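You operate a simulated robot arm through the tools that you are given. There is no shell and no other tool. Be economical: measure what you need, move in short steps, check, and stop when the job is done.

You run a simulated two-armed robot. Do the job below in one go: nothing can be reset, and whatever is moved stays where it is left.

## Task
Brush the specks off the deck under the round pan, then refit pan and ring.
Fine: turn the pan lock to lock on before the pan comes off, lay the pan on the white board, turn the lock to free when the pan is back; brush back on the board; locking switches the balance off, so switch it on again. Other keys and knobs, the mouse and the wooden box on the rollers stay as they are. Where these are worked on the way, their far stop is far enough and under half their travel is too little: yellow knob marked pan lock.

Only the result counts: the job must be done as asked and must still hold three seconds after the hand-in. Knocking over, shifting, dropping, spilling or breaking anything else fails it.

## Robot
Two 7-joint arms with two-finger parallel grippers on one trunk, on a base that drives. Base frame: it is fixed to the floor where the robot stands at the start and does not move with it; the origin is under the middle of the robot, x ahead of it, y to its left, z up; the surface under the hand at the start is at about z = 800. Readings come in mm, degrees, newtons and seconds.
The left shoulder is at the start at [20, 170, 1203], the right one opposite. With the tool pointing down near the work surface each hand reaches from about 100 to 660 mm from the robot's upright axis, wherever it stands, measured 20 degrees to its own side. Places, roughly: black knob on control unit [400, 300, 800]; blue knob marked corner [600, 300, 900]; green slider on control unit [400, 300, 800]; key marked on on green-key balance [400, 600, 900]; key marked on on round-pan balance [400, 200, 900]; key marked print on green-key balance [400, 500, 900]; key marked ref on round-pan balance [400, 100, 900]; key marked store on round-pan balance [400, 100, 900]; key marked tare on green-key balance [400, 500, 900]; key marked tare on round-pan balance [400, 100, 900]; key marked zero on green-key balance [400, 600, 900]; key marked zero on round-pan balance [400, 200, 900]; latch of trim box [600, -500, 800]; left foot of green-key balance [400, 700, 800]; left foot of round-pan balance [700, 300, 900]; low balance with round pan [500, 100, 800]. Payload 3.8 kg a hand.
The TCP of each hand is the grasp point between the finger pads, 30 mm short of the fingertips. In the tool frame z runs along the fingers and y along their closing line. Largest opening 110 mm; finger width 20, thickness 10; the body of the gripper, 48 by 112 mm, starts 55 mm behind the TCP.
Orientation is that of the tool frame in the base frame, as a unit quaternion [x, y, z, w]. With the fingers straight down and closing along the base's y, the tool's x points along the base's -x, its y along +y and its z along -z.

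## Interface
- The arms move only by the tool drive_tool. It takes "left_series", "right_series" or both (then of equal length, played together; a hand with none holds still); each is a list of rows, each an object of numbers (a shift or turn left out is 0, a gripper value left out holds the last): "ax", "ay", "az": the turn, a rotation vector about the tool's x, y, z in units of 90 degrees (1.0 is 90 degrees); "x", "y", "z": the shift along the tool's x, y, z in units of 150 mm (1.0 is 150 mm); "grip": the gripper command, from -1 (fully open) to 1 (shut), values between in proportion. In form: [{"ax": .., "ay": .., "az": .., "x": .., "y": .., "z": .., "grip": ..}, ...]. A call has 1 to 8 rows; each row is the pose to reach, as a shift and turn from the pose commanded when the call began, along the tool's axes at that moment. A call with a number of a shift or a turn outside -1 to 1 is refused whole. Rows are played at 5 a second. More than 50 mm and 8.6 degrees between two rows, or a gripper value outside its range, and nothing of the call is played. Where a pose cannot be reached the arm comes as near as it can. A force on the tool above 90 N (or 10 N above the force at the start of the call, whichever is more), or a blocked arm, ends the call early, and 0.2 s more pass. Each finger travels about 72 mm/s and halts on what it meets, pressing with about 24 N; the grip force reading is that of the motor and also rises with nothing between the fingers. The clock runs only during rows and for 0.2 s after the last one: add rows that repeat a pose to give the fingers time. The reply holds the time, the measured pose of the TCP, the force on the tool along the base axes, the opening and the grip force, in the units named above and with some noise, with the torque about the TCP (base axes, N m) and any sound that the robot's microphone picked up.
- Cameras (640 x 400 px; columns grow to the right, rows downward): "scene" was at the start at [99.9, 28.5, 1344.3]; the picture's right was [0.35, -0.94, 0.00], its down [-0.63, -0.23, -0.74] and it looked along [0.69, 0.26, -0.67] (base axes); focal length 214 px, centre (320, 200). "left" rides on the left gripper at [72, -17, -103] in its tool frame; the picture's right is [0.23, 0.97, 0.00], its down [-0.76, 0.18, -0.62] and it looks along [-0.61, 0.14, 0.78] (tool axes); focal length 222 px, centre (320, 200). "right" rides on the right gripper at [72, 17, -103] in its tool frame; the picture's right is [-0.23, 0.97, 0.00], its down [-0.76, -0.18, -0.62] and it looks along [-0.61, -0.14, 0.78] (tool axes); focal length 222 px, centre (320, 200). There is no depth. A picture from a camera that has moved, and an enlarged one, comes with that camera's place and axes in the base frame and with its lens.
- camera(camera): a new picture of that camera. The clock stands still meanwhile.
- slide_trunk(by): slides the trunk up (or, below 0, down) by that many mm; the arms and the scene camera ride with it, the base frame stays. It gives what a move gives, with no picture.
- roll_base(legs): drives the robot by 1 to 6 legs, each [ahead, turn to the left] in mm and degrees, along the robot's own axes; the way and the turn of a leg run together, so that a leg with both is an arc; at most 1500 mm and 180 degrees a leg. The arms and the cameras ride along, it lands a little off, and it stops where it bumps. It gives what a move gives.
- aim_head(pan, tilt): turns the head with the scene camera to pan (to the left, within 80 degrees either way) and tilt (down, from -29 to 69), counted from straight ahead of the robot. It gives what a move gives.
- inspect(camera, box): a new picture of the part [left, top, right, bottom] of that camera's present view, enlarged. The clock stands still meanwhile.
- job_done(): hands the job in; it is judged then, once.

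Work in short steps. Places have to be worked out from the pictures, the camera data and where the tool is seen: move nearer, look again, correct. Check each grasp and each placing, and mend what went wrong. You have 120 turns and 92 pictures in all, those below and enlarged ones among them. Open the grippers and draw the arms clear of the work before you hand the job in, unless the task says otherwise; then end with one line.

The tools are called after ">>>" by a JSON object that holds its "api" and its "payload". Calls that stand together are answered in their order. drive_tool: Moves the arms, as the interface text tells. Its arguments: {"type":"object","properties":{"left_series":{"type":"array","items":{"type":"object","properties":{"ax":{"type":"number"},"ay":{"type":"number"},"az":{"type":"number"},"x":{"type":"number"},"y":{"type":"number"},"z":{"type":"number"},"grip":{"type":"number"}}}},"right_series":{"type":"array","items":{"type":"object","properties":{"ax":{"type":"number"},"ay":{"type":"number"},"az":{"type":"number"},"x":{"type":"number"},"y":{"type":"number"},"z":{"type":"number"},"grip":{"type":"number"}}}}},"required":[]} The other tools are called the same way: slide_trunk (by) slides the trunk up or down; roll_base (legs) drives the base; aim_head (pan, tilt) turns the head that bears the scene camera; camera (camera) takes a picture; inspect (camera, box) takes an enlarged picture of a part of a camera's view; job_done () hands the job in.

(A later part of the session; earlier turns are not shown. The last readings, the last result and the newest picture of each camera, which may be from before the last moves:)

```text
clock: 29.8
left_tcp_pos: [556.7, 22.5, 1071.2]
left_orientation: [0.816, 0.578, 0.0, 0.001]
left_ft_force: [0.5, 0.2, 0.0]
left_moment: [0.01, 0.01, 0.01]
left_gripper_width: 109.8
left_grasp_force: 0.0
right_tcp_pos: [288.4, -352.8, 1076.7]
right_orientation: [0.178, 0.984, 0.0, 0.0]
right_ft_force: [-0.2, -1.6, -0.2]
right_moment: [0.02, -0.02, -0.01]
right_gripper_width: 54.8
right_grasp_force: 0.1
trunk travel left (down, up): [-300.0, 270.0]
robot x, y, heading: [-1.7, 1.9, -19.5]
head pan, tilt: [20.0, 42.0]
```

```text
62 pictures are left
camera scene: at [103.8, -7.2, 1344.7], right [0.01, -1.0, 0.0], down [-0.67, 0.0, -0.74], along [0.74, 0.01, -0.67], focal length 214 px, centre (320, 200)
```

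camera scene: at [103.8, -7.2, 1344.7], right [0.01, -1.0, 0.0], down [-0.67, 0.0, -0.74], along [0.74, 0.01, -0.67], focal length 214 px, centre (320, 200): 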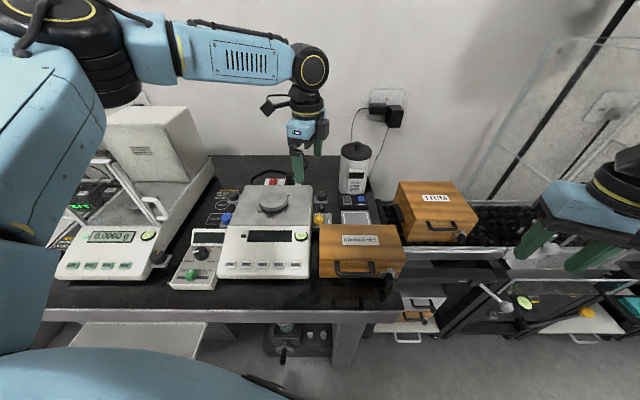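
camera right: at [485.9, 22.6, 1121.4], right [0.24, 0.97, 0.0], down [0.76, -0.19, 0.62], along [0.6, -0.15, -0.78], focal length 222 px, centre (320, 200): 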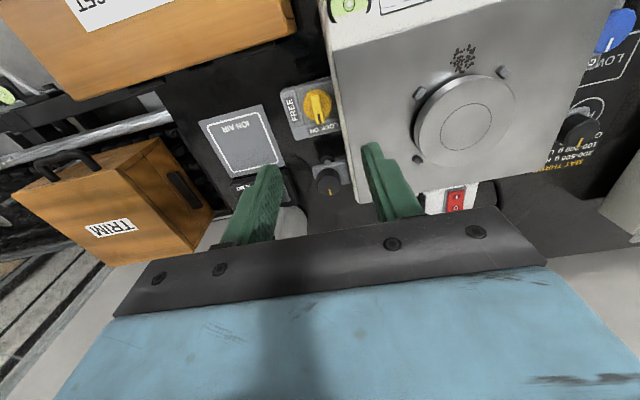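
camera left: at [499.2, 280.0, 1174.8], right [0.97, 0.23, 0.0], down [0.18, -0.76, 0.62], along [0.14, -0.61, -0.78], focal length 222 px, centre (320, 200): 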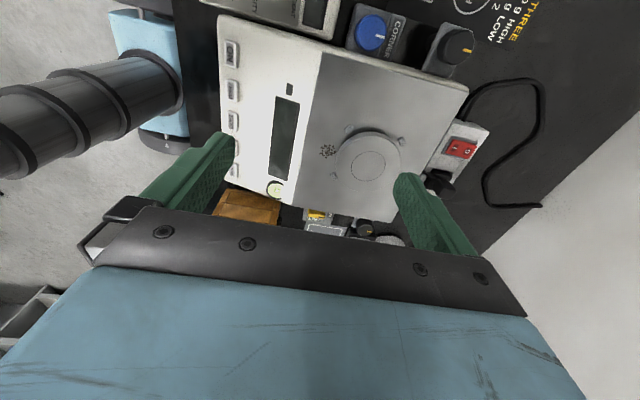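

The base turned −19.5°. I turn the left hand back so its fingers close along base y, while moving over the pan.

>>> {"api": "drive_tool", "payload": {"left_series": [{"az": -0.093, "x": 0.11, "y": -0.01}, {"az": -0.186, "x": 0.22, "y": -0.02}, {"az": -0.279, "x": 0.33, "y": -0.03}, {"az": -0.372, "x": 0.44, "y": -0.04}, {"az": -0.465, "x": 0.55, "y": -0.05}, {"az": -0.558, "x": 0.66, "y": -0.06}, {"az": -0.651, "x": 0.77, "y": -0.067}, {"az": -0.744, "x": 0.85, "y": -0.067}]}}

>>> {"api": "drive_tool", "payload": {"left_series": [{"az": -0.093, "z": 0.05}, {"az": -0.186, "z": 0.1}, {"az": -0.279, "z": 0.15}, {"az": -0.372, "z": 0.2}, {"az": -0.465, "z": 0.25}, {"az": -0.473, "z": 0.3}]}}

>>> {"api": "camera", "payload": {"camera": "left"}}

```text
clock: 31.6
left_tcp_pos: [590.3, 147.9, 1071.6]
left_orientation: [0.362, 0.932, -0.001, 0.001]
left_ft_force: [0.1, 0.1, -0.4]
left_moment: [-0.01, 0.0, -0.03]
left_gripper_width: 110.0
left_grasp_force: 0.0
right_tcp_pos: [289.4, -352.3, 1076.5]
right_orientation: [0.177, 0.984, 0.001, 0.0]
right_ft_force: [1.0, -0.4, 0.0]
right_moment: [-0.01, -0.02, -0.01]
right_gripper_width: 55.0
right_grasp_force: 0.0
trunk travel left (down, up): [-300.0, 270.0]
robot x, y, heading: [1.2, -4.3, -19.6]
head pan, tilt: [20.0, 42.0]
```

```text
clock: 33.0
left_tcp_pos: [590.3, 147.1, 1027.8]
left_orientation: [-0.001, 1.0, -0.001, 0.001]
left_ft_force: [0.6, 0.4, 0.2]
left_moment: [-0.01, 0.04, -0.02]
left_gripper_width: 109.7
left_grasp_force: 0.0
right_tcp_pos: [288.5, -352.5, 1075.8]
right_orientation: [0.178, 0.984, 0.001, 0.0]
right_ft_force: [-0.2, -0.2, -0.4]
right_moment: [0.02, -0.02, 0.03]
right_gripper_width: 54.8
right_grasp_force: 0.2
trunk travel left (down, up): [-300.0, 270.0]
robot x, y, heading: [0.5, -4.2, -19.7]
head pan, tilt: [20.0, 42.0]
```

```text
61 pictures are left
camera left: at [517.3, 129.6, 1129.4], right [-0.23, 0.97, 0.0], down [0.76, 0.18, 0.62], along [0.61, 0.14, -0.78], focal length 222 px, centre (320, 200)
```

left: 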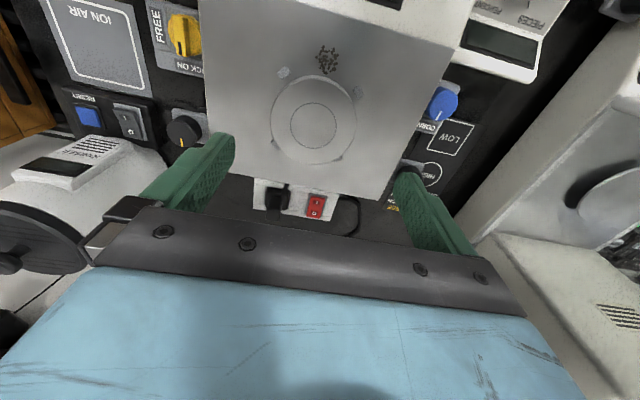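

Pan centre reads [597,142]. I lower over it and look again.

>>> {"api": "drive_tool", "payload": {"left_series": [{"x": -0.045, "y": -0.02, "z": 0.2}, {"x": -0.045, "y": -0.02, "z": 0.4}, {"x": -0.045, "y": -0.02, "z": 0.53}]}}

>>> {"api": "camera", "payload": {"camera": "left"}}

>>> {"api": "inspect", "payload": {"camera": "scene", "box": [210, 130, 330, 220]}}

```text
clock: 33.8
left_tcp_pos: [598.1, 142.6, 946.6]
left_orientation: [0.0, 1.0, -0.001, 0.001]
left_ft_force: [-0.1, 0.5, 0.8]
left_moment: [-0.02, 0.01, -0.03]
left_gripper_width: 110.3
left_grasp_force: 0.0
right_tcp_pos: [290.0, -351.5, 1076.3]
right_orientation: [0.178, 0.984, 0.0, 0.0]
right_ft_force: [-0.4, -0.4, -0.3]
right_moment: [0.01, 0.01, 0.01]
right_gripper_width: 54.8
right_grasp_force: 0.1
trunk travel left (down, up): [-300.0, 270.0]
robot x, y, heading: [-1.5, -5.6, -19.6]
head pan, tilt: [20.0, 42.0]
```

```text
60 pictures are left
camera left: at [525.2, 125.8, 1049.2], right [-0.23, 0.97, 0.0], down [0.76, 0.18, 0.62], along [0.61, 0.14, -0.78], focal length 222 px, centre (320, 200)
```

left: 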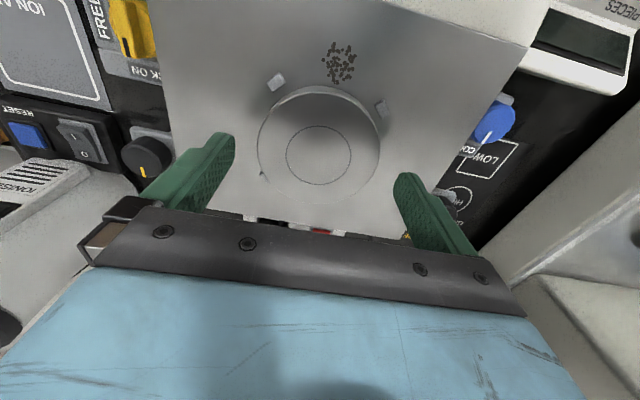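

```text
4.44 times, centred on (270, 175) of scene
camera zoom: at [104.4, -6.7, 1344.6], right [0.01, -1.0, 0.0], down [-0.67, 0.0, -0.74], along [0.74, 0.01, -0.67], focal length 953 px, centre (542, 311)
```

zoom: 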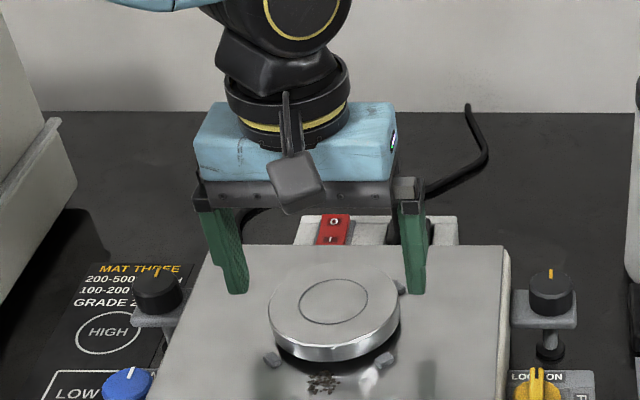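

Pan and hand are aligned to within 1 mm. I lower to tip height ≈888 and close on the rim.

>>> {"api": "drive_tool", "payload": {"left_series": [{"z": 0.1}, {"z": 0.19}, {"z": 0.19, "grip": -0.5}, {"z": 0.19, "grip": 0.0}, {"z": 0.19, "grip": 0.5}, {"z": 0.19, "grip": 0.5}]}}

>>> {"api": "inspect", "payload": {"camera": "scene", "box": [210, 150, 330, 240]}}

```text
clock: 35.2
left_tcp_pos: [595.8, 143.9, 919.9]
left_orientation: [0.0, 1.0, 0.0, 0.001]
left_ft_force: [-0.9, 0.2, -1.0]
left_moment: [-0.04, -0.02, -0.02]
left_gripper_width: 89.9
left_grasp_force: 24.0
right_tcp_pos: [289.8, -352.9, 1075.2]
right_orientation: [0.177, 0.984, 0.001, 0.0]
right_ft_force: [0.6, -0.7, 0.1]
right_moment: [-0.01, 0.03, -0.01]
right_gripper_width: 55.0
right_grasp_force: 0.0
trunk travel left (down, up): [-300.0, 270.0]
robot x, y, heading: [3.8, 0.1, -19.5]
head pan, tilt: [20.0, 42.0]
```

```text
4.44 times, centred on (270, 195) of scene
camera zoom: at [104.0, -6.7, 1344.7], right [0.01, -1.0, 0.0], down [-0.67, 0.0, -0.74], along [0.74, 0.01, -0.67], focal length 953 px, centre (542, 222)
```

zoom: 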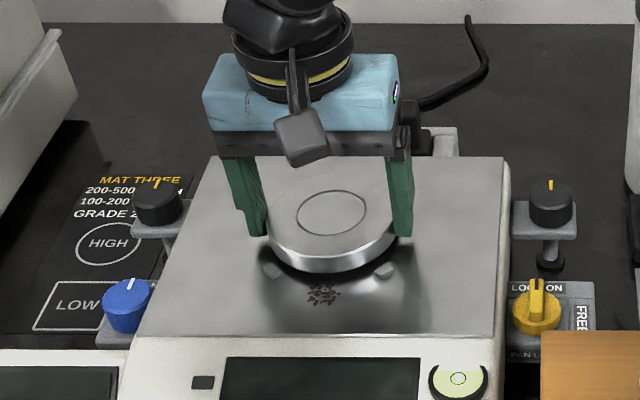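

Pan is held at 90 mm. I lift it straight up.

>>> {"api": "drive_tool", "payload": {"left_series": [{"z": -0.08}, {"z": -0.2}, {"z": -0.4}, {"z": -0.6}, {"z": -0.6}]}}

>>> {"api": "inspect", "payload": {"camera": "scene", "box": [210, 130, 330, 240]}}

>>> {"api": "camera", "payload": {"camera": "left"}}

```text
clock: 36.4
left_tcp_pos: [595.8, 143.2, 1009.7]
left_orientation: [0.0, 1.0, -0.001, 0.001]
left_ft_force: [-0.5, -0.3, 1.3]
left_moment: [-0.01, -0.03, 0.01]
left_gripper_width: 27.7
left_grasp_force: 0.1
right_tcp_pos: [290.2, -352.5, 1077.2]
right_orientation: [0.178, 0.984, 0.001, -0.001]
right_ft_force: [0.7, 0.1, 0.8]
right_moment: [0.01, 0.01, 0.0]
right_gripper_width: 54.9
right_grasp_force: 0.0
trunk travel left (down, up): [-300.0, 270.0]
robot x, y, heading: [-1.6, -1.0, -19.6]
head pan, tilt: [20.0, 42.0]
```

```text
3.64 times, centred on (270, 185) of scene
camera zoom: at [104.2, -6.8, 1344.6], right [0.01, -1.0, 0.0], down [-0.67, 0.0, -0.74], along [0.74, 0.01, -0.67], focal length 780 px, centre (502, 254)
```

zoom: 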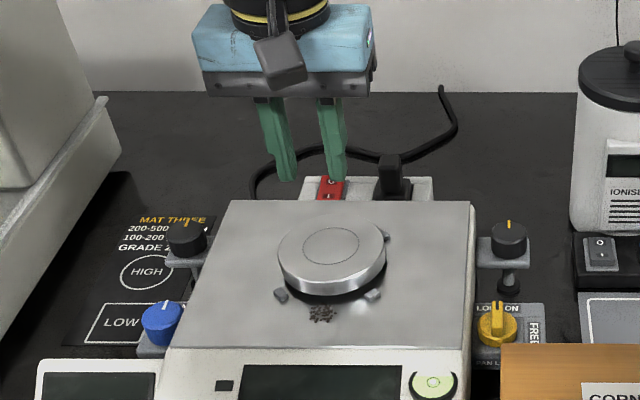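

```text
56 pictures are left
camera left: at [523.4, 126.1, 1112.0], right [-0.23, 0.97, 0.0], down [0.76, 0.18, 0.62], along [0.61, 0.14, -0.78], focal length 222 px, centre (320, 200)
```

left: 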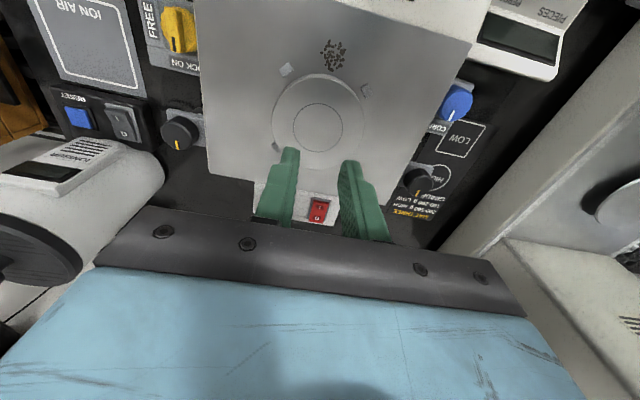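

The pan slipped out of a shallow grip and is still seated. I retry lower down with the full grip command, feeling for the deck first.

>>> {"api": "drive_tool", "payload": {"left_series": [{"grip": -1}, {"grip": -1, "z": 0.15}, {"z": 0.3}, {"z": 0.45}, {"z": 0.6}, {"z": 0.62}, {"z": 0.64}]}}

>>> {"api": "drive_tool", "payload": {"left_series": [{"z": 0.01}, {"z": 0.02}, {"z": 0.03}]}}

```text
clock: 38.0
left_tcp_pos: [594.6, 147.0, 915.5]
left_orientation: [0.0, 1.0, -0.001, 0.0]
left_ft_force: [0.1, 0.4, 0.6]
left_moment: [0.02, 0.0, 0.03]
left_gripper_width: 110.0
left_grasp_force: 0.1
left hand out of reach, approached as far as the arm can: row 7
right_tcp_pos: [288.4, -354.1, 1076.4]
right_orientation: [0.177, 0.984, 0.0, -0.001]
right_ft_force: [0.4, -0.3, 0.1]
right_moment: [0.01, 0.02, -0.01]
right_gripper_width: 55.0
right_grasp_force: 0.1
trunk travel left (down, up): [-300.0, 270.0]
robot x, y, heading: [0.7, 2.6, -19.5]
head pan, tilt: [20.0, 42.0]
```

```text
clock: 38.8
left_tcp_pos: [592.3, 147.2, 913.8]
left_orientation: [0.001, 1.0, -0.001, 0.001]
left_ft_force: [0.0, 0.3, 0.0]
left_moment: [-0.01, -0.03, -0.01]
left_gripper_width: 110.3
left_grasp_force: 0.0
left hand out of reach, approached as far as the arm can: row 3
right_tcp_pos: [288.6, -352.5, 1076.4]
right_orientation: [0.178, 0.984, 0.0, 0.0]
right_ft_force: [1.0, -0.6, -0.7]
right_moment: [-0.01, -0.02, -0.01]
right_gripper_width: 55.1
right_grasp_force: 0.0
trunk travel left (down, up): [-300.0, 270.0]
robot x, y, heading: [2.6, 1.5, -19.9]
head pan, tilt: [20.0, 42.0]
```

The arm is at its lower reach limit here. I raise the hand, slide the trunk down 80 mm and come down again.

>>> {"api": "drive_tool", "payload": {"left_series": [{"z": -0.2}, {"z": -0.5}, {"z": -0.8}]}}

>>> {"api": "slide_trunk", "payload": {"by": -80}}

```text
clock: 39.6
left_tcp_pos: [592.6, 147.9, 1036.1]
left_orientation: [0.0, 1.0, 0.0, 0.0]
left_ft_force: [-0.1, 0.1, 0.3]
left_moment: [-0.02, -0.02, -0.02]
left_gripper_width: 110.0
left_grasp_force: 0.0
right_tcp_pos: [288.3, -352.0, 1076.0]
right_orientation: [0.178, 0.984, 0.0, -0.001]
right_ft_force: [0.7, -0.7, 1.2]
right_moment: [0.05, -0.03, 0.04]
right_gripper_width: 55.3
right_grasp_force: 0.0
trunk travel left (down, up): [-300.0, 270.0]
robot x, y, heading: [2.7, -1.3, -19.8]
head pan, tilt: [20.0, 42.0]
```

```text
clock: 40.8
left_tcp_pos: [592.7, 148.3, 955.6]
left_orientation: [0.0, 1.0, -0.002, 0.001]
left_ft_force: [-0.2, -0.2, 0.2]
left_moment: [0.03, 0.01, 0.03]
left_gripper_width: 109.9
left_grasp_force: 0.1
right_tcp_pos: [288.0, -351.6, 996.3]
right_orientation: [0.178, 0.984, 0.0, 0.0]
right_ft_force: [0.2, -0.2, -0.6]
right_moment: [-0.02, 0.0, -0.03]
right_gripper_width: 55.1
right_grasp_force: 0.1
trunk travel left (down, up): [-220.0, 350.0]
robot x, y, heading: [0.7, 1.9, -19.6]
head pan, tilt: [20.0, 42.0]
```

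>>> {"api": "drive_tool", "payload": {"left_series": [{"x": -0.025, "y": -0.03, "z": 0.15}, {"x": -0.025, "y": -0.03, "z": 0.25}, {"x": -0.025, "y": -0.03, "z": 0.27}, {"x": -0.025, "y": -0.03, "z": 0.29}, {"x": -0.025, "y": -0.03, "z": 0.3}]}}

>>> {"api": "inspect", "payload": {"camera": "scene", "box": [220, 110, 340, 220]}}

```text
clock: 42.0
left_tcp_pos: [596.5, 143.7, 911.4]
left_orientation: [0.0, 1.0, -0.001, 0.002]
left_ft_force: [2.9, 2.1, 8.5]
left_moment: [0.54, 0.02, -0.12]
left_gripper_width: 110.0
left_grasp_force: 0.1
right_tcp_pos: [288.8, -352.5, 997.0]
right_orientation: [0.178, 0.984, 0.0, 0.0]
right_ft_force: [-0.1, 0.5, -0.2]
right_moment: [0.02, 0.02, 0.0]
right_gripper_width: 55.0
right_grasp_force: 0.1
trunk travel left (down, up): [-220.0, 350.0]
robot x, y, heading: [-0.6, -0.3, -19.5]
head pan, tilt: [20.0, 42.0]
```

```text
3.64 times, centred on (280, 165) of scene
camera zoom: at [103.6, -6.7, 1264.8], right [0.01, -1.0, 0.0], down [-0.67, 0.0, -0.74], along [0.74, 0.01, -0.67], focal length 780 px, centre (466, 327)
```

zoom: 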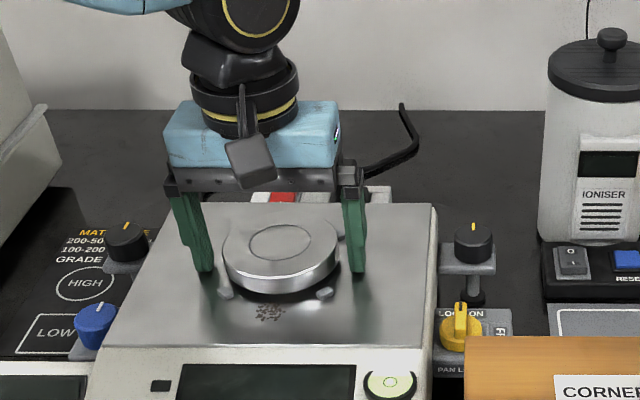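

The fingertips just touch the deck (z≈881). I raise 1.5 mm, close with the full command, and test the lift slowly.

>>> {"api": "drive_tool", "payload": {"left_series": [{"z": -0.012}, {"z": -0.012, "grip": -0.5}, {"z": -0.012, "grip": 0.2}, {"z": -0.012, "grip": 1.0}, {"z": -0.012, "grip": 1.0}, {"z": -0.012, "grip": 1.0}, {"z": -0.012, "grip": 1.0}]}}

>>> {"api": "drive_tool", "payload": {"left_series": [{"z": -0.015}, {"z": -0.03}, {"z": -0.045}, {"z": -0.06}]}}

>>> {"api": "inspect", "payload": {"camera": "scene", "box": [220, 110, 340, 220]}}

```text
clock: 43.6
left_tcp_pos: [596.6, 142.9, 912.2]
left_orientation: [0.0, 1.0, 0.0, 0.001]
left_ft_force: [0.3, -0.6, 1.1]
left_moment: [-0.02, 0.05, -0.01]
left_gripper_width: 89.9
left_grasp_force: 23.7
right_tcp_pos: [288.9, -353.1, 997.4]
right_orientation: [0.177, 0.984, -0.001, 0.0]
right_ft_force: [-0.1, -0.5, 0.8]
right_moment: [0.01, -0.04, -0.02]
right_gripper_width: 54.7
right_grasp_force: 0.1
trunk travel left (down, up): [-220.0, 350.0]
robot x, y, heading: [0.4, -0.2, -19.5]
head pan, tilt: [20.0, 42.0]
```

```text
clock: 44.6
left_tcp_pos: [595.7, 143.6, 921.0]
left_orientation: [0.0, 1.0, 0.0, -0.001]
left_ft_force: [-0.8, 0.4, -1.7]
left_moment: [0.01, 0.02, -0.02]
left_gripper_width: 90.2
left_grasp_force: 23.8
right_tcp_pos: [288.6, -352.4, 996.3]
right_orientation: [0.178, 0.984, 0.001, 0.001]
right_ft_force: [0.7, 0.2, 0.4]
right_moment: [-0.02, 0.02, 0.01]
right_gripper_width: 54.9
right_grasp_force: 0.1
trunk travel left (down, up): [-220.0, 350.0]
robot x, y, heading: [0.9, -2.1, -19.4]
head pan, tilt: [20.0, 42.0]
```

```text
3.64 times, centred on (280, 165) of scene
camera zoom: at [104.1, -6.7, 1264.7], right [0.01, -1.0, 0.0], down [-0.67, 0.0, -0.74], along [0.74, 0.01, -0.67], focal length 780 px, centre (466, 327)
```

zoom: 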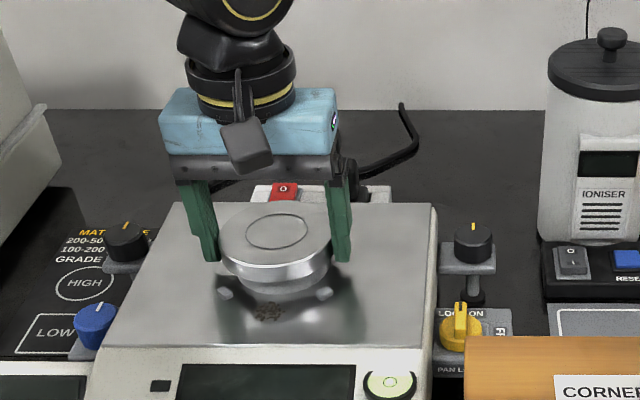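

The pan now comes up with its hub. I continue slowly.

>>> {"api": "drive_tool", "payload": {"left_series": [{"z": -0.04}, {"z": -0.08}, {"z": -0.14}, {"z": -0.2}, {"z": -0.28}, {"z": -0.36}]}}

>>> {"api": "inspect", "payload": {"camera": "scene", "box": [220, 110, 340, 220]}}

```text
clock: 46.0
left_tcp_pos: [595.5, 142.6, 974.7]
left_orientation: [-0.001, 1.0, 0.0, -0.001]
left_ft_force: [-0.4, -0.6, -1.4]
left_moment: [0.01, 0.0, 0.0]
left_gripper_width: 89.6
left_grasp_force: 24.0
right_tcp_pos: [290.1, -352.8, 996.6]
right_orientation: [0.178, 0.984, 0.001, 0.0]
right_ft_force: [-0.3, 0.3, 1.5]
right_moment: [0.01, 0.02, 0.01]
right_gripper_width: 55.3
right_grasp_force: 0.1
trunk travel left (down, up): [-220.0, 350.0]
robot x, y, heading: [-2.2, 1.6, -19.6]
head pan, tilt: [20.0, 42.0]
```

```text
3.64 times, centred on (280, 165) of scene
camera zoom: at [104.0, -6.7, 1264.7], right [0.01, -1.0, 0.0], down [-0.67, 0.0, -0.74], along [0.74, 0.01, -0.67], focal length 780 px, centre (466, 327)
```

zoom: 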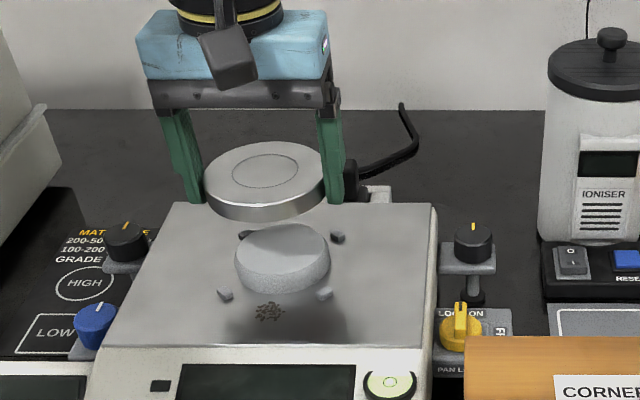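

The pan is off; its support stays on the deck with only one speck cluster visible. I carry the pan back over the robot side and then left to the board.

>>> {"api": "drive_tool", "payload": {"left_series": [{"x": 0.15, "z": -0.1}, {"x": 0.35, "z": -0.2}, {"x": 0.6, "z": -0.25}, {"x": 0.85, "z": -0.25}, {"x": 1.0, "z": -0.25}]}}

>>> {"api": "drive_tool", "payload": {"left_series": [{"x": 0.25, "y": 0.05}, {"x": 0.5, "y": 0.1}, {"x": 0.75, "y": 0.2}, {"x": 1.0, "y": 0.3}]}}

>>> {"api": "drive_tool", "payload": {"left_series": [{"x": 0.1, "y": 0.2}, {"x": 0.2, "y": 0.45}, {"x": 0.3, "y": 0.7}, {"x": 0.4, "y": 0.95}]}}

>>> {"api": "camera", "payload": {"camera": "left"}}

```text
clock: 47.2
left_tcp_pos: [445.2, 143.7, 1010.6]
left_orientation: [-0.001, 1.0, 0.0, 0.001]
left_ft_force: [-1.3, -0.3, -1.2]
left_moment: [0.01, 0.03, 0.01]
left_gripper_width: 89.8
left_grasp_force: 24.1
right_tcp_pos: [289.7, -352.4, 995.5]
right_orientation: [0.178, 0.984, -0.001, 0.0]
right_ft_force: [-0.2, 0.0, 0.1]
right_moment: [0.03, 0.01, 0.0]
right_gripper_width: 54.9
right_grasp_force: 0.0
trunk travel left (down, up): [-220.0, 350.0]
robot x, y, heading: [2.5, -1.1, -19.6]
head pan, tilt: [20.0, 42.0]
```

```text
clock: 48.2
left_tcp_pos: [328.8, 185.0, 1025.3]
left_orientation: [0.0, 1.0, -0.001, 0.0]
left_ft_force: [0.7, 0.6, -1.5]
left_moment: [-0.02, -0.01, 0.01]
left_gripper_width: 89.7
left_grasp_force: 24.2
left hand out of reach, approached as far as the arm can: row 4
right_tcp_pos: [289.0, -352.4, 996.8]
right_orientation: [0.177, 0.984, 0.0, 0.0]
right_ft_force: [-0.4, 0.2, -0.5]
right_moment: [0.01, 0.01, 0.01]
right_gripper_width: 55.0
right_grasp_force: 0.1
trunk travel left (down, up): [-220.0, 350.0]
robot x, y, heading: [-2.3, 1.5, -19.6]
head pan, tilt: [20.0, 42.0]
```

```text
clock: 49.2
left_tcp_pos: [290.7, 341.8, 1034.8]
left_orientation: [0.0, 1.0, 0.0, 0.0]
left_ft_force: [-1.0, 0.4, -1.6]
left_moment: [-0.03, 0.01, -0.04]
left_gripper_width: 89.5
left_grasp_force: 23.6
left hand out of reach, approached as far as the arm can: row 1, 2, 3, 4
right_tcp_pos: [287.4, -352.4, 995.7]
right_orientation: [0.178, 0.984, 0.0, 0.0]
right_ft_force: [-1.0, 0.5, -0.2]
right_moment: [0.02, 0.01, 0.01]
right_gripper_width: 55.1
right_grasp_force: 0.2
trunk travel left (down, up): [-220.0, 350.0]
robot x, y, heading: [-0.6, 1.2, -19.6]
head pan, tilt: [20.0, 42.0]
```

```text
52 pictures are left
camera left: at [217.4, 324.7, 1137.5], right [-0.23, 0.97, 0.0], down [0.76, 0.18, 0.62], along [0.61, 0.14, -0.78], focal length 222 px, centre (320, 200)
```

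left: 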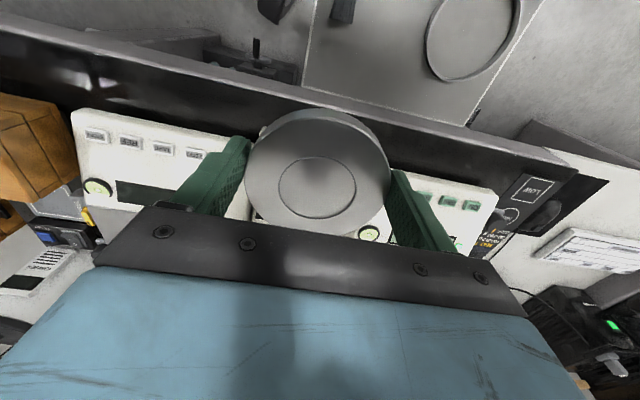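

I turn the base back to heading 0, which carries the pan towards the board.

>>> {"api": "roll_base", "payload": {"legs": [[0, 19.6]]}}

>>> {"api": "camera", "payload": {"camera": "left"}}

```text
clock: 50.6
left_tcp_pos: [160.9, 418.7, 1034.9]
left_orientation: [-0.171, 0.985, -0.001, -0.001]
left_ft_force: [-0.4, -0.5, -2.2]
left_moment: [0.0, -0.01, 0.05]
left_gripper_width: 89.8
left_grasp_force: 24.9
right_tcp_pos: [389.9, -234.0, 996.7]
right_orientation: [0.008, 1.0, 0.0, 0.0]
right_ft_force: [-0.3, 0.0, 0.1]
right_moment: [0.01, -0.02, 0.0]
right_gripper_width: 55.3
right_grasp_force: 0.1
trunk travel left (down, up): [-220.0, 350.0]
robot x, y, heading: [-0.4, -2.5, 0.3]
head pan, tilt: [20.0, 42.0]
```

```text
51 pictures are left
camera left: at [96.9, 378.6, 1137.5], right [-0.54, 0.84, 0.0], down [0.66, 0.42, 0.62], along [0.52, 0.33, -0.78], focal length 222 px, centre (320, 200)
```

left: 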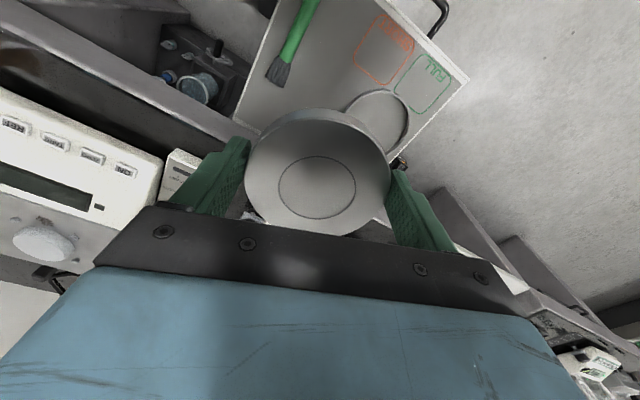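

I shift to the free spot about [225,419] on the board and lower part of the way.

>>> {"api": "drive_tool", "payload": {"left_series": [{"x": -0.13, "y": -0.05, "z": 0.2}, {"x": -0.26, "y": -0.1, "z": 0.4}, {"x": -0.4, "y": -0.144, "z": 0.6}, {"x": -0.4, "y": -0.144, "z": 0.8}, {"x": -0.4, "y": -0.144, "z": 1.0}]}}

>>> {"api": "drive_tool", "payload": {"left_series": [{"z": 0.2}, {"z": 0.4}, {"z": 0.55}]}}

>>> {"api": "camera", "payload": {"camera": "left"}}

>>> {"api": "camera", "payload": {"camera": "scene"}}

```text
clock: 51.8
left_tcp_pos: [224.1, 418.3, 885.0]
left_orientation: [-0.17, 0.985, -0.001, -0.001]
left_ft_force: [-0.8, -0.2, -2.2]
left_moment: [0.01, -0.01, 0.01]
left_gripper_width: 89.9
left_grasp_force: 23.6
right_tcp_pos: [390.9, -235.3, 996.8]
right_orientation: [0.008, 1.0, -0.001, 0.0]
right_ft_force: [0.3, -0.6, -0.1]
right_moment: [-0.01, 0.01, 0.0]
right_gripper_width: 55.3
right_grasp_force: 0.0
trunk travel left (down, up): [-220.0, 350.0]
robot x, y, heading: [1.4, -1.6, -0.3]
head pan, tilt: [20.0, 42.0]
```

```text
clock: 52.6
left_tcp_pos: [224.0, 419.8, 801.3]
left_orientation: [-0.171, 0.985, -0.001, 0.0]
left_ft_force: [-0.1, -0.5, -1.0]
left_moment: [-0.02, 0.02, -0.02]
left_gripper_width: 90.0
left_grasp_force: 24.5
right_tcp_pos: [390.3, -235.2, 995.5]
right_orientation: [0.008, 1.0, 0.0, 0.0]
right_ft_force: [-0.1, -0.4, -0.6]
right_moment: [0.0, 0.02, 0.03]
right_gripper_width: 55.1
right_grasp_force: 0.1
trunk travel left (down, up): [-220.0, 350.0]
robot x, y, heading: [1.6, -2.1, 0.1]
head pan, tilt: [20.0, 42.0]
```

```text
50 pictures are left
camera left: at [160.8, 378.9, 904.0], right [-0.54, 0.84, 0.0], down [0.66, 0.43, 0.62], along [0.52, 0.33, -0.78], focal length 222 px, centre (320, 200)
```

left: 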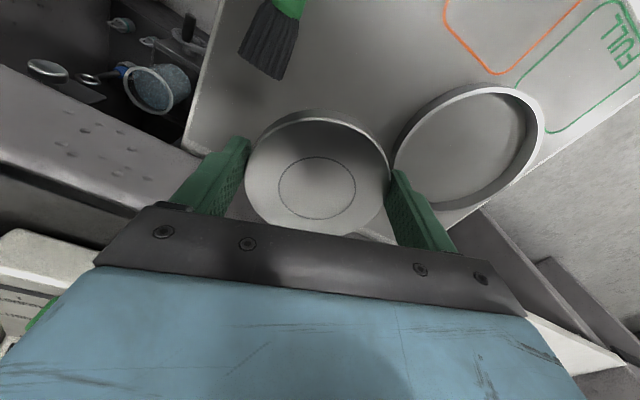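

```text
49 pictures are left
camera scene: at [100.3, 28.6, 1264.7], right [0.34, -0.94, 0.0], down [-0.63, -0.23, -0.74], along [0.7, 0.25, -0.67], focal length 214 px, centre (320, 200)
```

scene: 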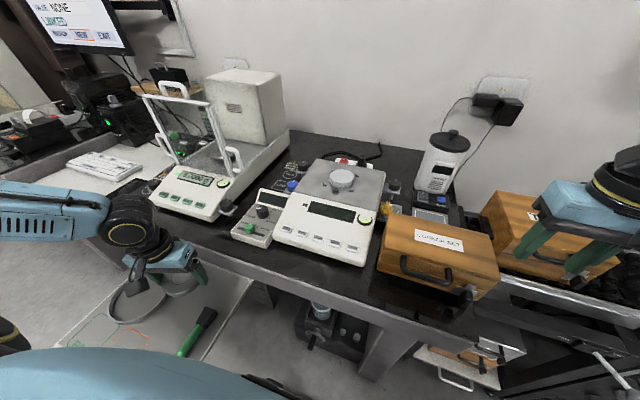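

Spot is clear. I lower until the tips or pan meet the board.

>>> {"api": "drive_tool", "payload": {"left_series": [{"z": 0.15}, {"z": 0.3}, {"z": 0.36}, {"z": 0.39}]}}

>>> {"api": "drive_tool", "payload": {"left_series": [{"z": 0.02}, {"z": 0.04}, {"z": 0.06}, {"z": 0.08}, {"z": 0.1}, {"z": 0.12}]}}

```text
clock: 53.6
left_tcp_pos: [222.5, 418.4, 743.3]
left_orientation: [-0.169, 0.986, -0.001, 0.0]
left_ft_force: [-0.6, 0.1, -2.8]
left_moment: [-0.01, 0.02, -0.02]
left_gripper_width: 89.7
left_grasp_force: 24.2
right_tcp_pos: [391.5, -234.7, 996.4]
right_orientation: [0.008, 1.0, 0.0, 0.0]
right_ft_force: [0.2, 0.2, 0.2]
right_moment: [0.01, 0.0, 0.02]
right_gripper_width: 55.0
right_grasp_force: 0.0
trunk travel left (down, up): [-220.0, 350.0]
robot x, y, heading: [1.2, -3.4, -0.2]
head pan, tilt: [20.0, 42.0]
```

```text
clock: 55.0
left_tcp_pos: [223.0, 419.4, 725.5]
left_orientation: [-0.17, 0.986, -0.002, -0.001]
left_ft_force: [-1.4, -0.3, -1.2]
left_moment: [-0.03, -0.01, 0.0]
left_gripper_width: 89.7
left_grasp_force: 23.7
right_tcp_pos: [391.3, -236.0, 994.7]
right_orientation: [0.008, 1.0, -0.001, 0.0]
right_ft_force: [-0.6, -0.1, 0.8]
right_moment: [-0.03, 0.01, 0.01]
right_gripper_width: 54.9
right_grasp_force: 0.0
trunk travel left (down, up): [-220.0, 350.0]
robot x, y, heading: [-2.5, 0.5, 0.1]
head pan, tilt: [20.0, 42.0]
```

>>> {"api": "drive_tool", "payload": {"left_series": [{"z": 0.02}, {"z": 0.04}, {"z": 0.06}, {"z": 0.08}, {"z": 0.1}, {"z": 0.12}]}}

```text
clock: 56.2
left_tcp_pos: [232.1, 418.2, 720.0]
left_orientation: [-0.17, 0.985, 0.002, 0.011]
left_ft_force: [-1.7, -8.5, 37.7]
left_moment: [1.38, 1.02, 0.44]
left_gripper_width: 89.8
left_grasp_force: 24.4
right_tcp_pos: [391.8, -236.7, 996.0]
right_orientation: [0.008, 1.0, 0.001, 0.0]
right_ft_force: [-0.6, -0.4, 0.6]
right_moment: [0.02, 0.02, -0.02]
right_gripper_width: 55.3
right_grasp_force: 0.1
trunk travel left (down, up): [-220.0, 350.0]
robot x, y, heading: [2.3, -0.4, -0.2]
head pan, tilt: [20.0, 42.0]
stopped in row 5 (left hand): the force on the tool passed its limit at 95 N (the readings are from after the stop); the commanded pose is now the measured one
```

Contact: board at z≈691. I ease up a little, then open gently.

>>> {"api": "drive_tool", "payload": {"left_series": [{"z": -0.01}, {"z": -0.01}, {"z": -0.01, "grip": -0.7}, {"z": -0.01, "grip": -0.9}, {"z": -0.01, "grip": -0.9}]}}

>>> {"api": "camera", "payload": {"camera": "left"}}

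```text
clock: 57.4
left_tcp_pos: [228.8, 416.5, 720.0]
left_orientation: [-0.169, 0.986, -0.001, 0.009]
left_ft_force: [2.2, -19.0, 35.8]
left_moment: [1.05, 0.91, 0.41]
left_gripper_width: 94.9
left_grasp_force: 0.1
right_tcp_pos: [390.0, -238.3, 995.9]
right_orientation: [0.008, 1.0, 0.001, 0.0]
right_ft_force: [0.0, 0.5, 0.0]
right_moment: [0.01, -0.04, 0.01]
right_gripper_width: 54.9
right_grasp_force: 0.0
trunk travel left (down, up): [-220.0, 350.0]
robot x, y, heading: [-3.3, -3.5, -0.1]
head pan, tilt: [20.0, 42.0]
```

```text
48 pictures are left
camera left: at [164.2, 375.0, 821.6], right [-0.54, 0.84, -0.01], down [0.65, 0.42, 0.64], along [0.54, 0.34, -0.77], focal length 222 px, centre (320, 200)
```

left: 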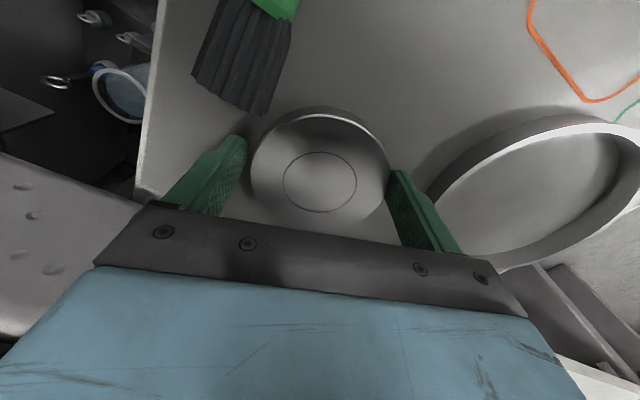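

Pan is down. There is side force (perhaps a fingertip near the ring or rubbing on the board), so I rise straight up in small steps.

>>> {"api": "drive_tool", "payload": {"left_series": [{"z": -0.03, "grip": -0.77}, {"z": -0.06}, {"z": -0.12}, {"z": -0.25}, {"z": -0.5}]}}

>>> {"api": "camera", "payload": {"camera": "left"}}

```text
clock: 58.6
left_tcp_pos: [228.3, 419.1, 793.0]
left_orientation: [-0.17, 0.985, 0.0, 0.008]
left_ft_force: [-0.4, 0.2, -1.2]
left_moment: [0.0, 0.01, 0.01]
left_gripper_width: 97.4
left_grasp_force: 0.0
right_tcp_pos: [390.5, -235.9, 995.2]
right_orientation: [0.008, 1.0, 0.0, 0.0]
right_ft_force: [-0.1, 0.6, -0.1]
right_moment: [-0.01, -0.03, -0.05]
right_gripper_width: 54.9
right_grasp_force: 0.1
trunk travel left (down, up): [-220.0, 350.0]
robot x, y, heading: [-1.5, 3.1, -0.4]
head pan, tilt: [20.0, 42.0]
```

```text
47 pictures are left
camera left: at [164.2, 377.4, 895.2], right [-0.54, 0.84, 0.0], down [0.65, 0.42, 0.63], along [0.54, 0.34, -0.77], focal length 222 px, centre (320, 200)
```

left: 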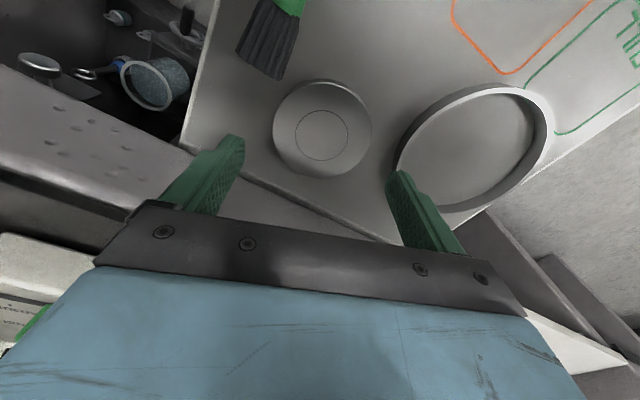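

The pan lies safely at about [228,419]. Next the brush: handle x 65–169, y≈353, bristles to x≈215. I raise, straighten the hand and go above the handle at x≈112.

>>> {"api": "drive_tool", "payload": {"left_series": [{"z": -0.25, "grip": -0.6}, {"z": -0.4, "az": 0.07, "x": 0.15, "y": -0.03}, {"z": -0.4, "az": 0.14, "x": 0.4, "y": -0.08}, {"z": -0.4, "az": 0.217, "x": 0.65, "y": -0.12}, {"z": -0.4, "az": 0.217, "x": 0.87, "y": -0.16}, {"z": -0.4, "az": 0.217, "x": 0.87, "y": -0.16}]}}

>>> {"api": "camera", "payload": {"camera": "left"}}

```text
clock: 60.0
left_tcp_pos: [157.2, 416.4, 817.8]
left_orientation: [-0.001, 1.0, 0.001, 0.007]
left_ft_force: [-0.8, -0.2, 1.1]
left_moment: [0.0, 0.01, 0.01]
left_gripper_width: 87.8
left_grasp_force: 0.0
left hand out of reach, approached as far as the arm can: row 3, 4, 5, 6
right_tcp_pos: [390.7, -235.1, 996.1]
right_orientation: [0.008, 1.0, 0.0, 0.0]
right_ft_force: [0.1, -0.3, -1.1]
right_moment: [-0.03, -0.01, 0.02]
right_gripper_width: 55.0
right_grasp_force: 0.0
trunk travel left (down, up): [-220.0, 350.0]
robot x, y, heading: [3.7, 1.8, -0.1]
head pan, tilt: [20.0, 42.0]
```

```text
46 pictures are left
camera left: at [83.3, 397.7, 919.4], right [-0.23, 0.97, 0.0], down [0.75, 0.18, 0.63], along [0.62, 0.14, -0.77], focal length 222 px, centre (320, 200)
```

left: 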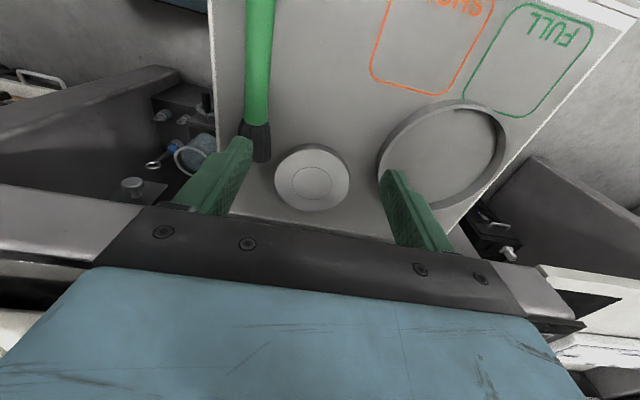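

The arm is cramped near the body here, so I turn the base 25° left, which puts the brush in a comfortable direction.

>>> {"api": "drive_tool", "payload": {"left_series": [{"z": -0.3}, {"z": -0.6}]}}

>>> {"api": "roll_base", "payload": {"legs": [[0, 25]]}}

```text
clock: 60.6
left_tcp_pos: [173.6, 434.9, 903.5]
left_orientation: [0.0, 1.0, 0.001, 0.008]
left_ft_force: [0.6, -0.5, 0.2]
left_moment: [0.02, 0.0, 0.01]
left_gripper_width: 88.0
left_grasp_force: 0.1
left hand out of reach, approached as far as the arm can: row 1, 2
right_tcp_pos: [389.6, -234.7, 996.7]
right_orientation: [0.008, 1.0, -0.001, -0.001]
right_ft_force: [0.1, -0.1, 1.1]
right_moment: [0.03, 0.01, 0.04]
right_gripper_width: 55.1
right_grasp_force: 0.1
trunk travel left (down, up): [-220.0, 350.0]
robot x, y, heading: [1.1, -3.6, -0.0]
head pan, tilt: [20.0, 42.0]
```

```text
clock: 62.3
left_tcp_pos: [-27.5, 469.3, 904.4]
left_orientation: [-0.218, 0.976, 0.003, 0.007]
left_ft_force: [-0.3, 0.2, 0.4]
left_moment: [-0.01, 0.03, 0.06]
left_gripper_width: 87.9
left_grasp_force: 0.1
right_tcp_pos: [452.8, -46.5, 995.6]
right_orientation: [-0.21, 0.978, 0.0, 0.001]
right_ft_force: [0.2, 0.6, 0.0]
right_moment: [-0.03, -0.02, -0.04]
right_gripper_width: 54.9
right_grasp_force: 0.1
trunk travel left (down, up): [-220.0, 350.0]
robot x, y, heading: [-1.1, 2.9, 25.1]
head pan, tilt: [20.0, 42.0]
```

>>> {"api": "drive_tool", "payload": {"left_series": [{"az": 0.07, "x": -0.1, "y": -0.22}, {"az": 0.14, "x": -0.2, "y": -0.44}, {"az": 0.21, "x": -0.3, "y": -0.66}, {"az": 0.28, "x": -0.42, "y": -0.88}]}}

>>> {"api": "camera", "payload": {"camera": "left"}}

```text
clock: 63.3
left_tcp_pos: [104.3, 391.5, 901.5]
left_orientation: [0.0, 1.0, 0.004, 0.005]
left_ft_force: [0.7, -0.1, 0.9]
left_moment: [0.03, 0.02, 0.05]
left_gripper_width: 88.3
left_grasp_force: 0.0
left hand out of reach, approached as far as the arm can: row 1, 2, 3, 4
right_tcp_pos: [455.1, -47.8, 995.0]
right_orientation: [-0.21, 0.978, 0.0, 0.0]
right_ft_force: [0.8, 0.5, 0.6]
right_moment: [0.01, 0.03, 0.01]
right_gripper_width: 54.9
right_grasp_force: 0.0
trunk travel left (down, up): [-220.0, 350.0]
robot x, y, heading: [3.5, -0.9, 25.1]
head pan, tilt: [20.0, 42.0]
```

```text
45 pictures are left
camera left: at [30.9, 372.5, 1003.6], right [-0.23, 0.97, 0.01], down [0.76, 0.17, 0.63], along [0.61, 0.15, -0.78], focal length 222 px, centre (320, 200)
```

left: 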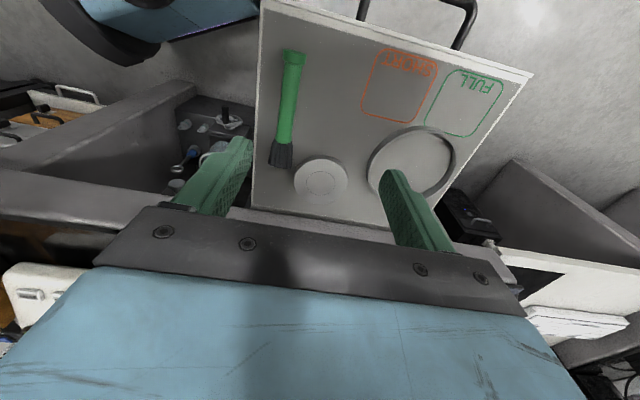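

The brush handle centre is about [114,355]. I continue over it and downwards.

>>> {"api": "drive_tool", "payload": {"left_series": [{"z": 0.2, "y": -0.08}, {"z": 0.4, "y": -0.16, "x": -0.05}, {"z": 0.6, "y": -0.24, "x": -0.05}, {"z": 0.75, "y": -0.24, "x": -0.05}]}}

```text
clock: 64.3
left_tcp_pos: [113.6, 357.6, 785.8]
left_orientation: [0.0, 1.0, 0.003, 0.006]
left_ft_force: [0.4, -0.3, -0.1]
left_moment: [-0.01, -0.02, 0.01]
left_gripper_width: 87.9
left_grasp_force: 0.0
right_tcp_pos: [453.2, -46.1, 996.0]
right_orientation: [-0.209, 0.978, 0.0, 0.001]
right_ft_force: [-0.2, -0.1, -0.1]
right_moment: [-0.03, 0.0, 0.05]
right_gripper_width: 54.7
right_grasp_force: 0.0
trunk travel left (down, up): [-220.0, 350.0]
robot x, y, heading: [0.2, 0.0, 25.0]
head pan, tilt: [20.0, 42.0]
```

Reached now. I look before lowering the last part.

>>> {"api": "drive_tool", "payload": {"left_series": [{"z": 0.15, "grip": 0.1}, {"z": 0.2}]}}

>>> {"api": "camera", "payload": {"camera": "left"}}

```text
clock: 64.9
left_tcp_pos: [114.4, 358.5, 757.9]
left_orientation: [0.0, 1.0, 0.004, 0.006]
left_ft_force: [0.0, 0.2, -0.3]
left_moment: [-0.01, -0.05, 0.01]
left_gripper_width: 49.4
left_grasp_force: 0.0
right_tcp_pos: [453.3, -46.6, 996.2]
right_orientation: [-0.21, 0.978, 0.0, 0.0]
right_ft_force: [-0.3, -0.5, 0.3]
right_moment: [0.02, 0.0, 0.0]
right_gripper_width: 54.7
right_grasp_force: 0.0
trunk travel left (down, up): [-220.0, 350.0]
robot x, y, heading: [2.1, -0.9, 25.0]
head pan, tilt: [20.0, 42.0]
```

```text
44 pictures are left
camera left: at [41.1, 340.8, 859.3], right [-0.23, 0.97, 0.0], down [0.75, 0.17, 0.63], along [0.62, 0.15, -0.77], focal length 222 px, centre (320, 200)
```

left: 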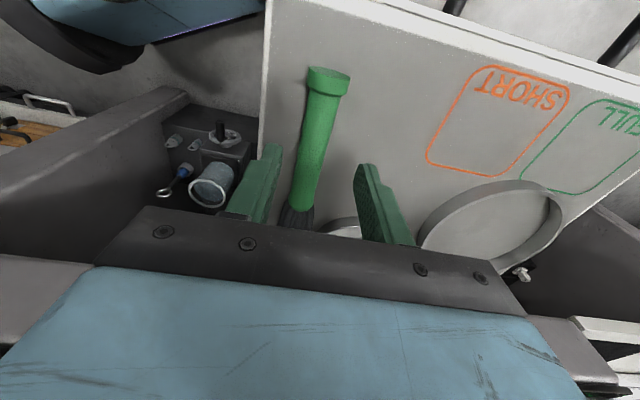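

The fingers straddle the handle. I lower to just above the board and close.

>>> {"api": "drive_tool", "payload": {"left_series": [{"z": 0.1}, {"z": 0.16}, {"z": 0.2}, {"z": 0.2, "grip": 0.5}, {"z": 0.2, "grip": 1.0}, {"z": 0.2, "grip": 1.0}, {"z": 0.2, "grip": 1.0}]}}

```text
clock: 66.5
left_tcp_pos: [112.1, 364.0, 746.6]
left_orientation: [0.0, 1.0, 0.004, 0.006]
left_ft_force: [0.5, -0.6, 0.5]
left_moment: [0.0, -0.01, 0.03]
left_gripper_width: 0.0
left_grasp_force: 23.7
left hand out of reach, approached as far as the arm can: row 1, 2, 3, 4, 5, 6, 7
right_tcp_pos: [453.6, -47.0, 996.4]
right_orientation: [-0.21, 0.978, 0.0, 0.001]
right_ft_force: [-0.5, 0.4, -0.2]
right_moment: [-0.03, -0.02, 0.03]
right_gripper_width: 55.0
right_grasp_force: 0.1
trunk travel left (down, up): [-220.0, 350.0]
robot x, y, heading: [2.6, 0.4, 25.1]
head pan, tilt: [20.0, 42.0]
```

The hand ran out of downward reach. I open, lift both hands and slide the trunk down another 80 mm.

>>> {"api": "drive_tool", "payload": {"left_series": [{"grip": 0.1}, {"grip": 0.1, "z": -0.1}, {"z": -0.3}, {"z": -0.55}], "right_series": [{"z": -0.2}, {"z": -0.4}, {"z": -0.6}, {"z": -0.6}]}}

>>> {"api": "slide_trunk", "payload": {"by": -80}}

```text
clock: 67.5
left_tcp_pos: [112.3, 361.6, 830.7]
left_orientation: [0.001, 1.0, 0.004, 0.004]
left_ft_force: [-0.2, -0.5, -0.5]
left_moment: [0.01, -0.01, 0.0]
left_gripper_width: 49.8
left_grasp_force: 0.0
right_tcp_pos: [454.3, -48.6, 1086.5]
right_orientation: [-0.209, 0.978, 0.0, 0.0]
right_ft_force: [-0.7, -0.6, 0.0]
right_moment: [-0.01, 0.02, -0.02]
right_gripper_width: 54.9
right_grasp_force: 0.1
trunk travel left (down, up): [-220.0, 350.0]
robot x, y, heading: [1.5, -0.0, 25.1]
head pan, tilt: [20.0, 42.0]
```

```text
clock: 68.7
left_tcp_pos: [111.7, 363.1, 750.1]
left_orientation: [0.0, 1.0, 0.004, 0.006]
left_ft_force: [-0.4, -0.9, -0.6]
left_moment: [0.04, 0.01, 0.02]
left_gripper_width: 49.7
left_grasp_force: 0.0
right_tcp_pos: [453.7, -47.1, 1005.4]
right_orientation: [-0.209, 0.978, 0.0, 0.001]
right_ft_force: [-0.2, 0.0, 0.0]
right_moment: [0.01, -0.02, 0.02]
right_gripper_width: 55.0
right_grasp_force: 0.1
trunk travel left (down, up): [-140.0, 430.0]
robot x, y, heading: [0.4, -2.7, 25.2]
head pan, tilt: [20.0, 42.0]
```

>>> {"api": "drive_tool", "payload": {"left_series": [{"y": -0.047, "z": 0.05}, {"y": -0.047, "z": 0.1}, {"y": -0.047, "z": 0.15}, {"y": -0.047, "z": 0.165}]}}

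>>> {"api": "camera", "payload": {"camera": "left"}}

```text
clock: 69.7
left_tcp_pos: [111.7, 354.2, 726.2]
left_orientation: [0.0, 1.0, 0.005, 0.006]
left_ft_force: [-0.5, -0.2, 0.4]
left_moment: [0.01, 0.0, -0.01]
left_gripper_width: 49.5
left_grasp_force: 0.1
right_tcp_pos: [454.7, -48.5, 1005.6]
right_orientation: [-0.21, 0.978, -0.001, 0.001]
right_ft_force: [-0.2, 0.4, -0.1]
right_moment: [0.03, 0.01, 0.0]
right_gripper_width: 54.9
right_grasp_force: 0.0
trunk travel left (down, up): [-140.0, 430.0]
robot x, y, heading: [-1.2, 2.7, 25.3]
head pan, tilt: [20.0, 42.0]
```

```text
43 pictures are left
camera left: at [38.2, 337.1, 827.5], right [-0.23, 0.97, 0.01], down [0.75, 0.17, 0.63], along [0.62, 0.15, -0.77], focal length 222 px, centre (320, 200)
```

left: 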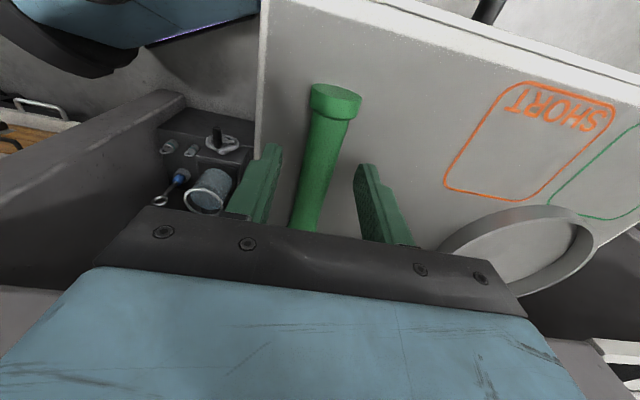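

Handle is between the fingers; I close.

>>> {"api": "drive_tool", "payload": {"left_series": [{"grip": 0.4}, {"grip": 0.7}, {"grip": 1.0}, {"grip": 1.0}, {"grip": 1.0}, {"z": -0.1}, {"z": -0.3}]}}

>>> {"api": "camera", "payload": {"camera": "left"}}

```text
clock: 71.3
left_tcp_pos: [113.9, 358.4, 768.5]
left_orientation: [-0.001, 1.0, 0.004, 0.004]
left_ft_force: [0.6, 0.6, -0.1]
left_moment: [-0.02, 0.04, -0.01]
left_gripper_width: 19.6
left_grasp_force: 24.6
left hand out of reach, approached as far as the arm can: row 7
right_tcp_pos: [454.6, -49.5, 1006.3]
right_orientation: [-0.21, 0.978, 0.0, -0.001]
right_ft_force: [1.1, 0.0, 0.9]
right_moment: [-0.02, -0.01, 0.02]
right_gripper_width: 54.7
right_grasp_force: 0.0
trunk travel left (down, up): [-140.0, 430.0]
robot x, y, heading: [0.9, 1.6, 24.8]
head pan, tilt: [20.0, 42.0]
```

```text
42 pictures are left
camera left: at [40.0, 339.3, 871.3], right [-0.23, 0.97, 0.0], down [0.76, 0.17, 0.63], along [0.61, 0.15, -0.78], focal length 222 px, centre (320, 200)
```

left: 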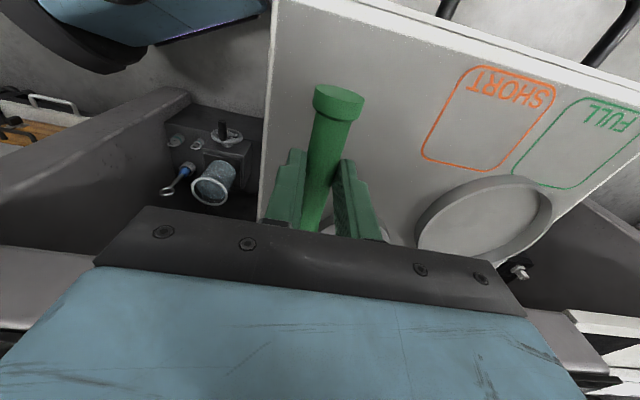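

Brush is held. I slide the trunk up 80 mm and raise the hand before turning to the balance.

>>> {"api": "slide_trunk", "payload": {"by": 80}}

>>> {"api": "drive_tool", "payload": {"left_series": [{"z": -0.25, "y": 0.1}, {"z": -0.5, "y": 0.2}, {"z": -0.75, "y": 0.3}, {"z": -1.0, "y": 0.3}]}}

```text
clock: 72.5
left_tcp_pos: [113.3, 356.4, 849.2]
left_orientation: [0.0, 1.0, 0.004, 0.005]
left_ft_force: [0.0, -0.3, -1.0]
left_moment: [0.01, 0.0, 0.01]
left_gripper_width: 19.5
left_grasp_force: 24.0
right_tcp_pos: [454.3, -48.0, 1085.2]
right_orientation: [-0.209, 0.978, 0.0, 0.0]
right_ft_force: [0.3, 0.2, 0.3]
right_moment: [-0.01, 0.0, 0.01]
right_gripper_width: 54.9
right_grasp_force: 0.0
trunk travel left (down, up): [-220.0, 350.0]
robot x, y, heading: [1.8, -0.1, 24.9]
head pan, tilt: [20.0, 42.0]
```

```text
clock: 73.5
left_tcp_pos: [111.6, 401.4, 1000.2]
left_orientation: [0.001, 1.0, 0.004, 0.005]
left_ft_force: [0.1, 0.7, -0.4]
left_moment: [-0.01, -0.03, 0.03]
left_gripper_width: 19.7
left_grasp_force: 24.0
right_tcp_pos: [453.7, -48.2, 1085.8]
right_orientation: [-0.21, 0.978, 0.0, -0.001]
right_ft_force: [0.0, -0.5, 0.0]
right_moment: [0.04, -0.02, 0.0]
right_gripper_width: 54.9
right_grasp_force: 0.1
trunk travel left (down, up): [-220.0, 350.0]
robot x, y, heading: [0.0, -3.2, 25.2]
head pan, tilt: [20.0, 42.0]
```

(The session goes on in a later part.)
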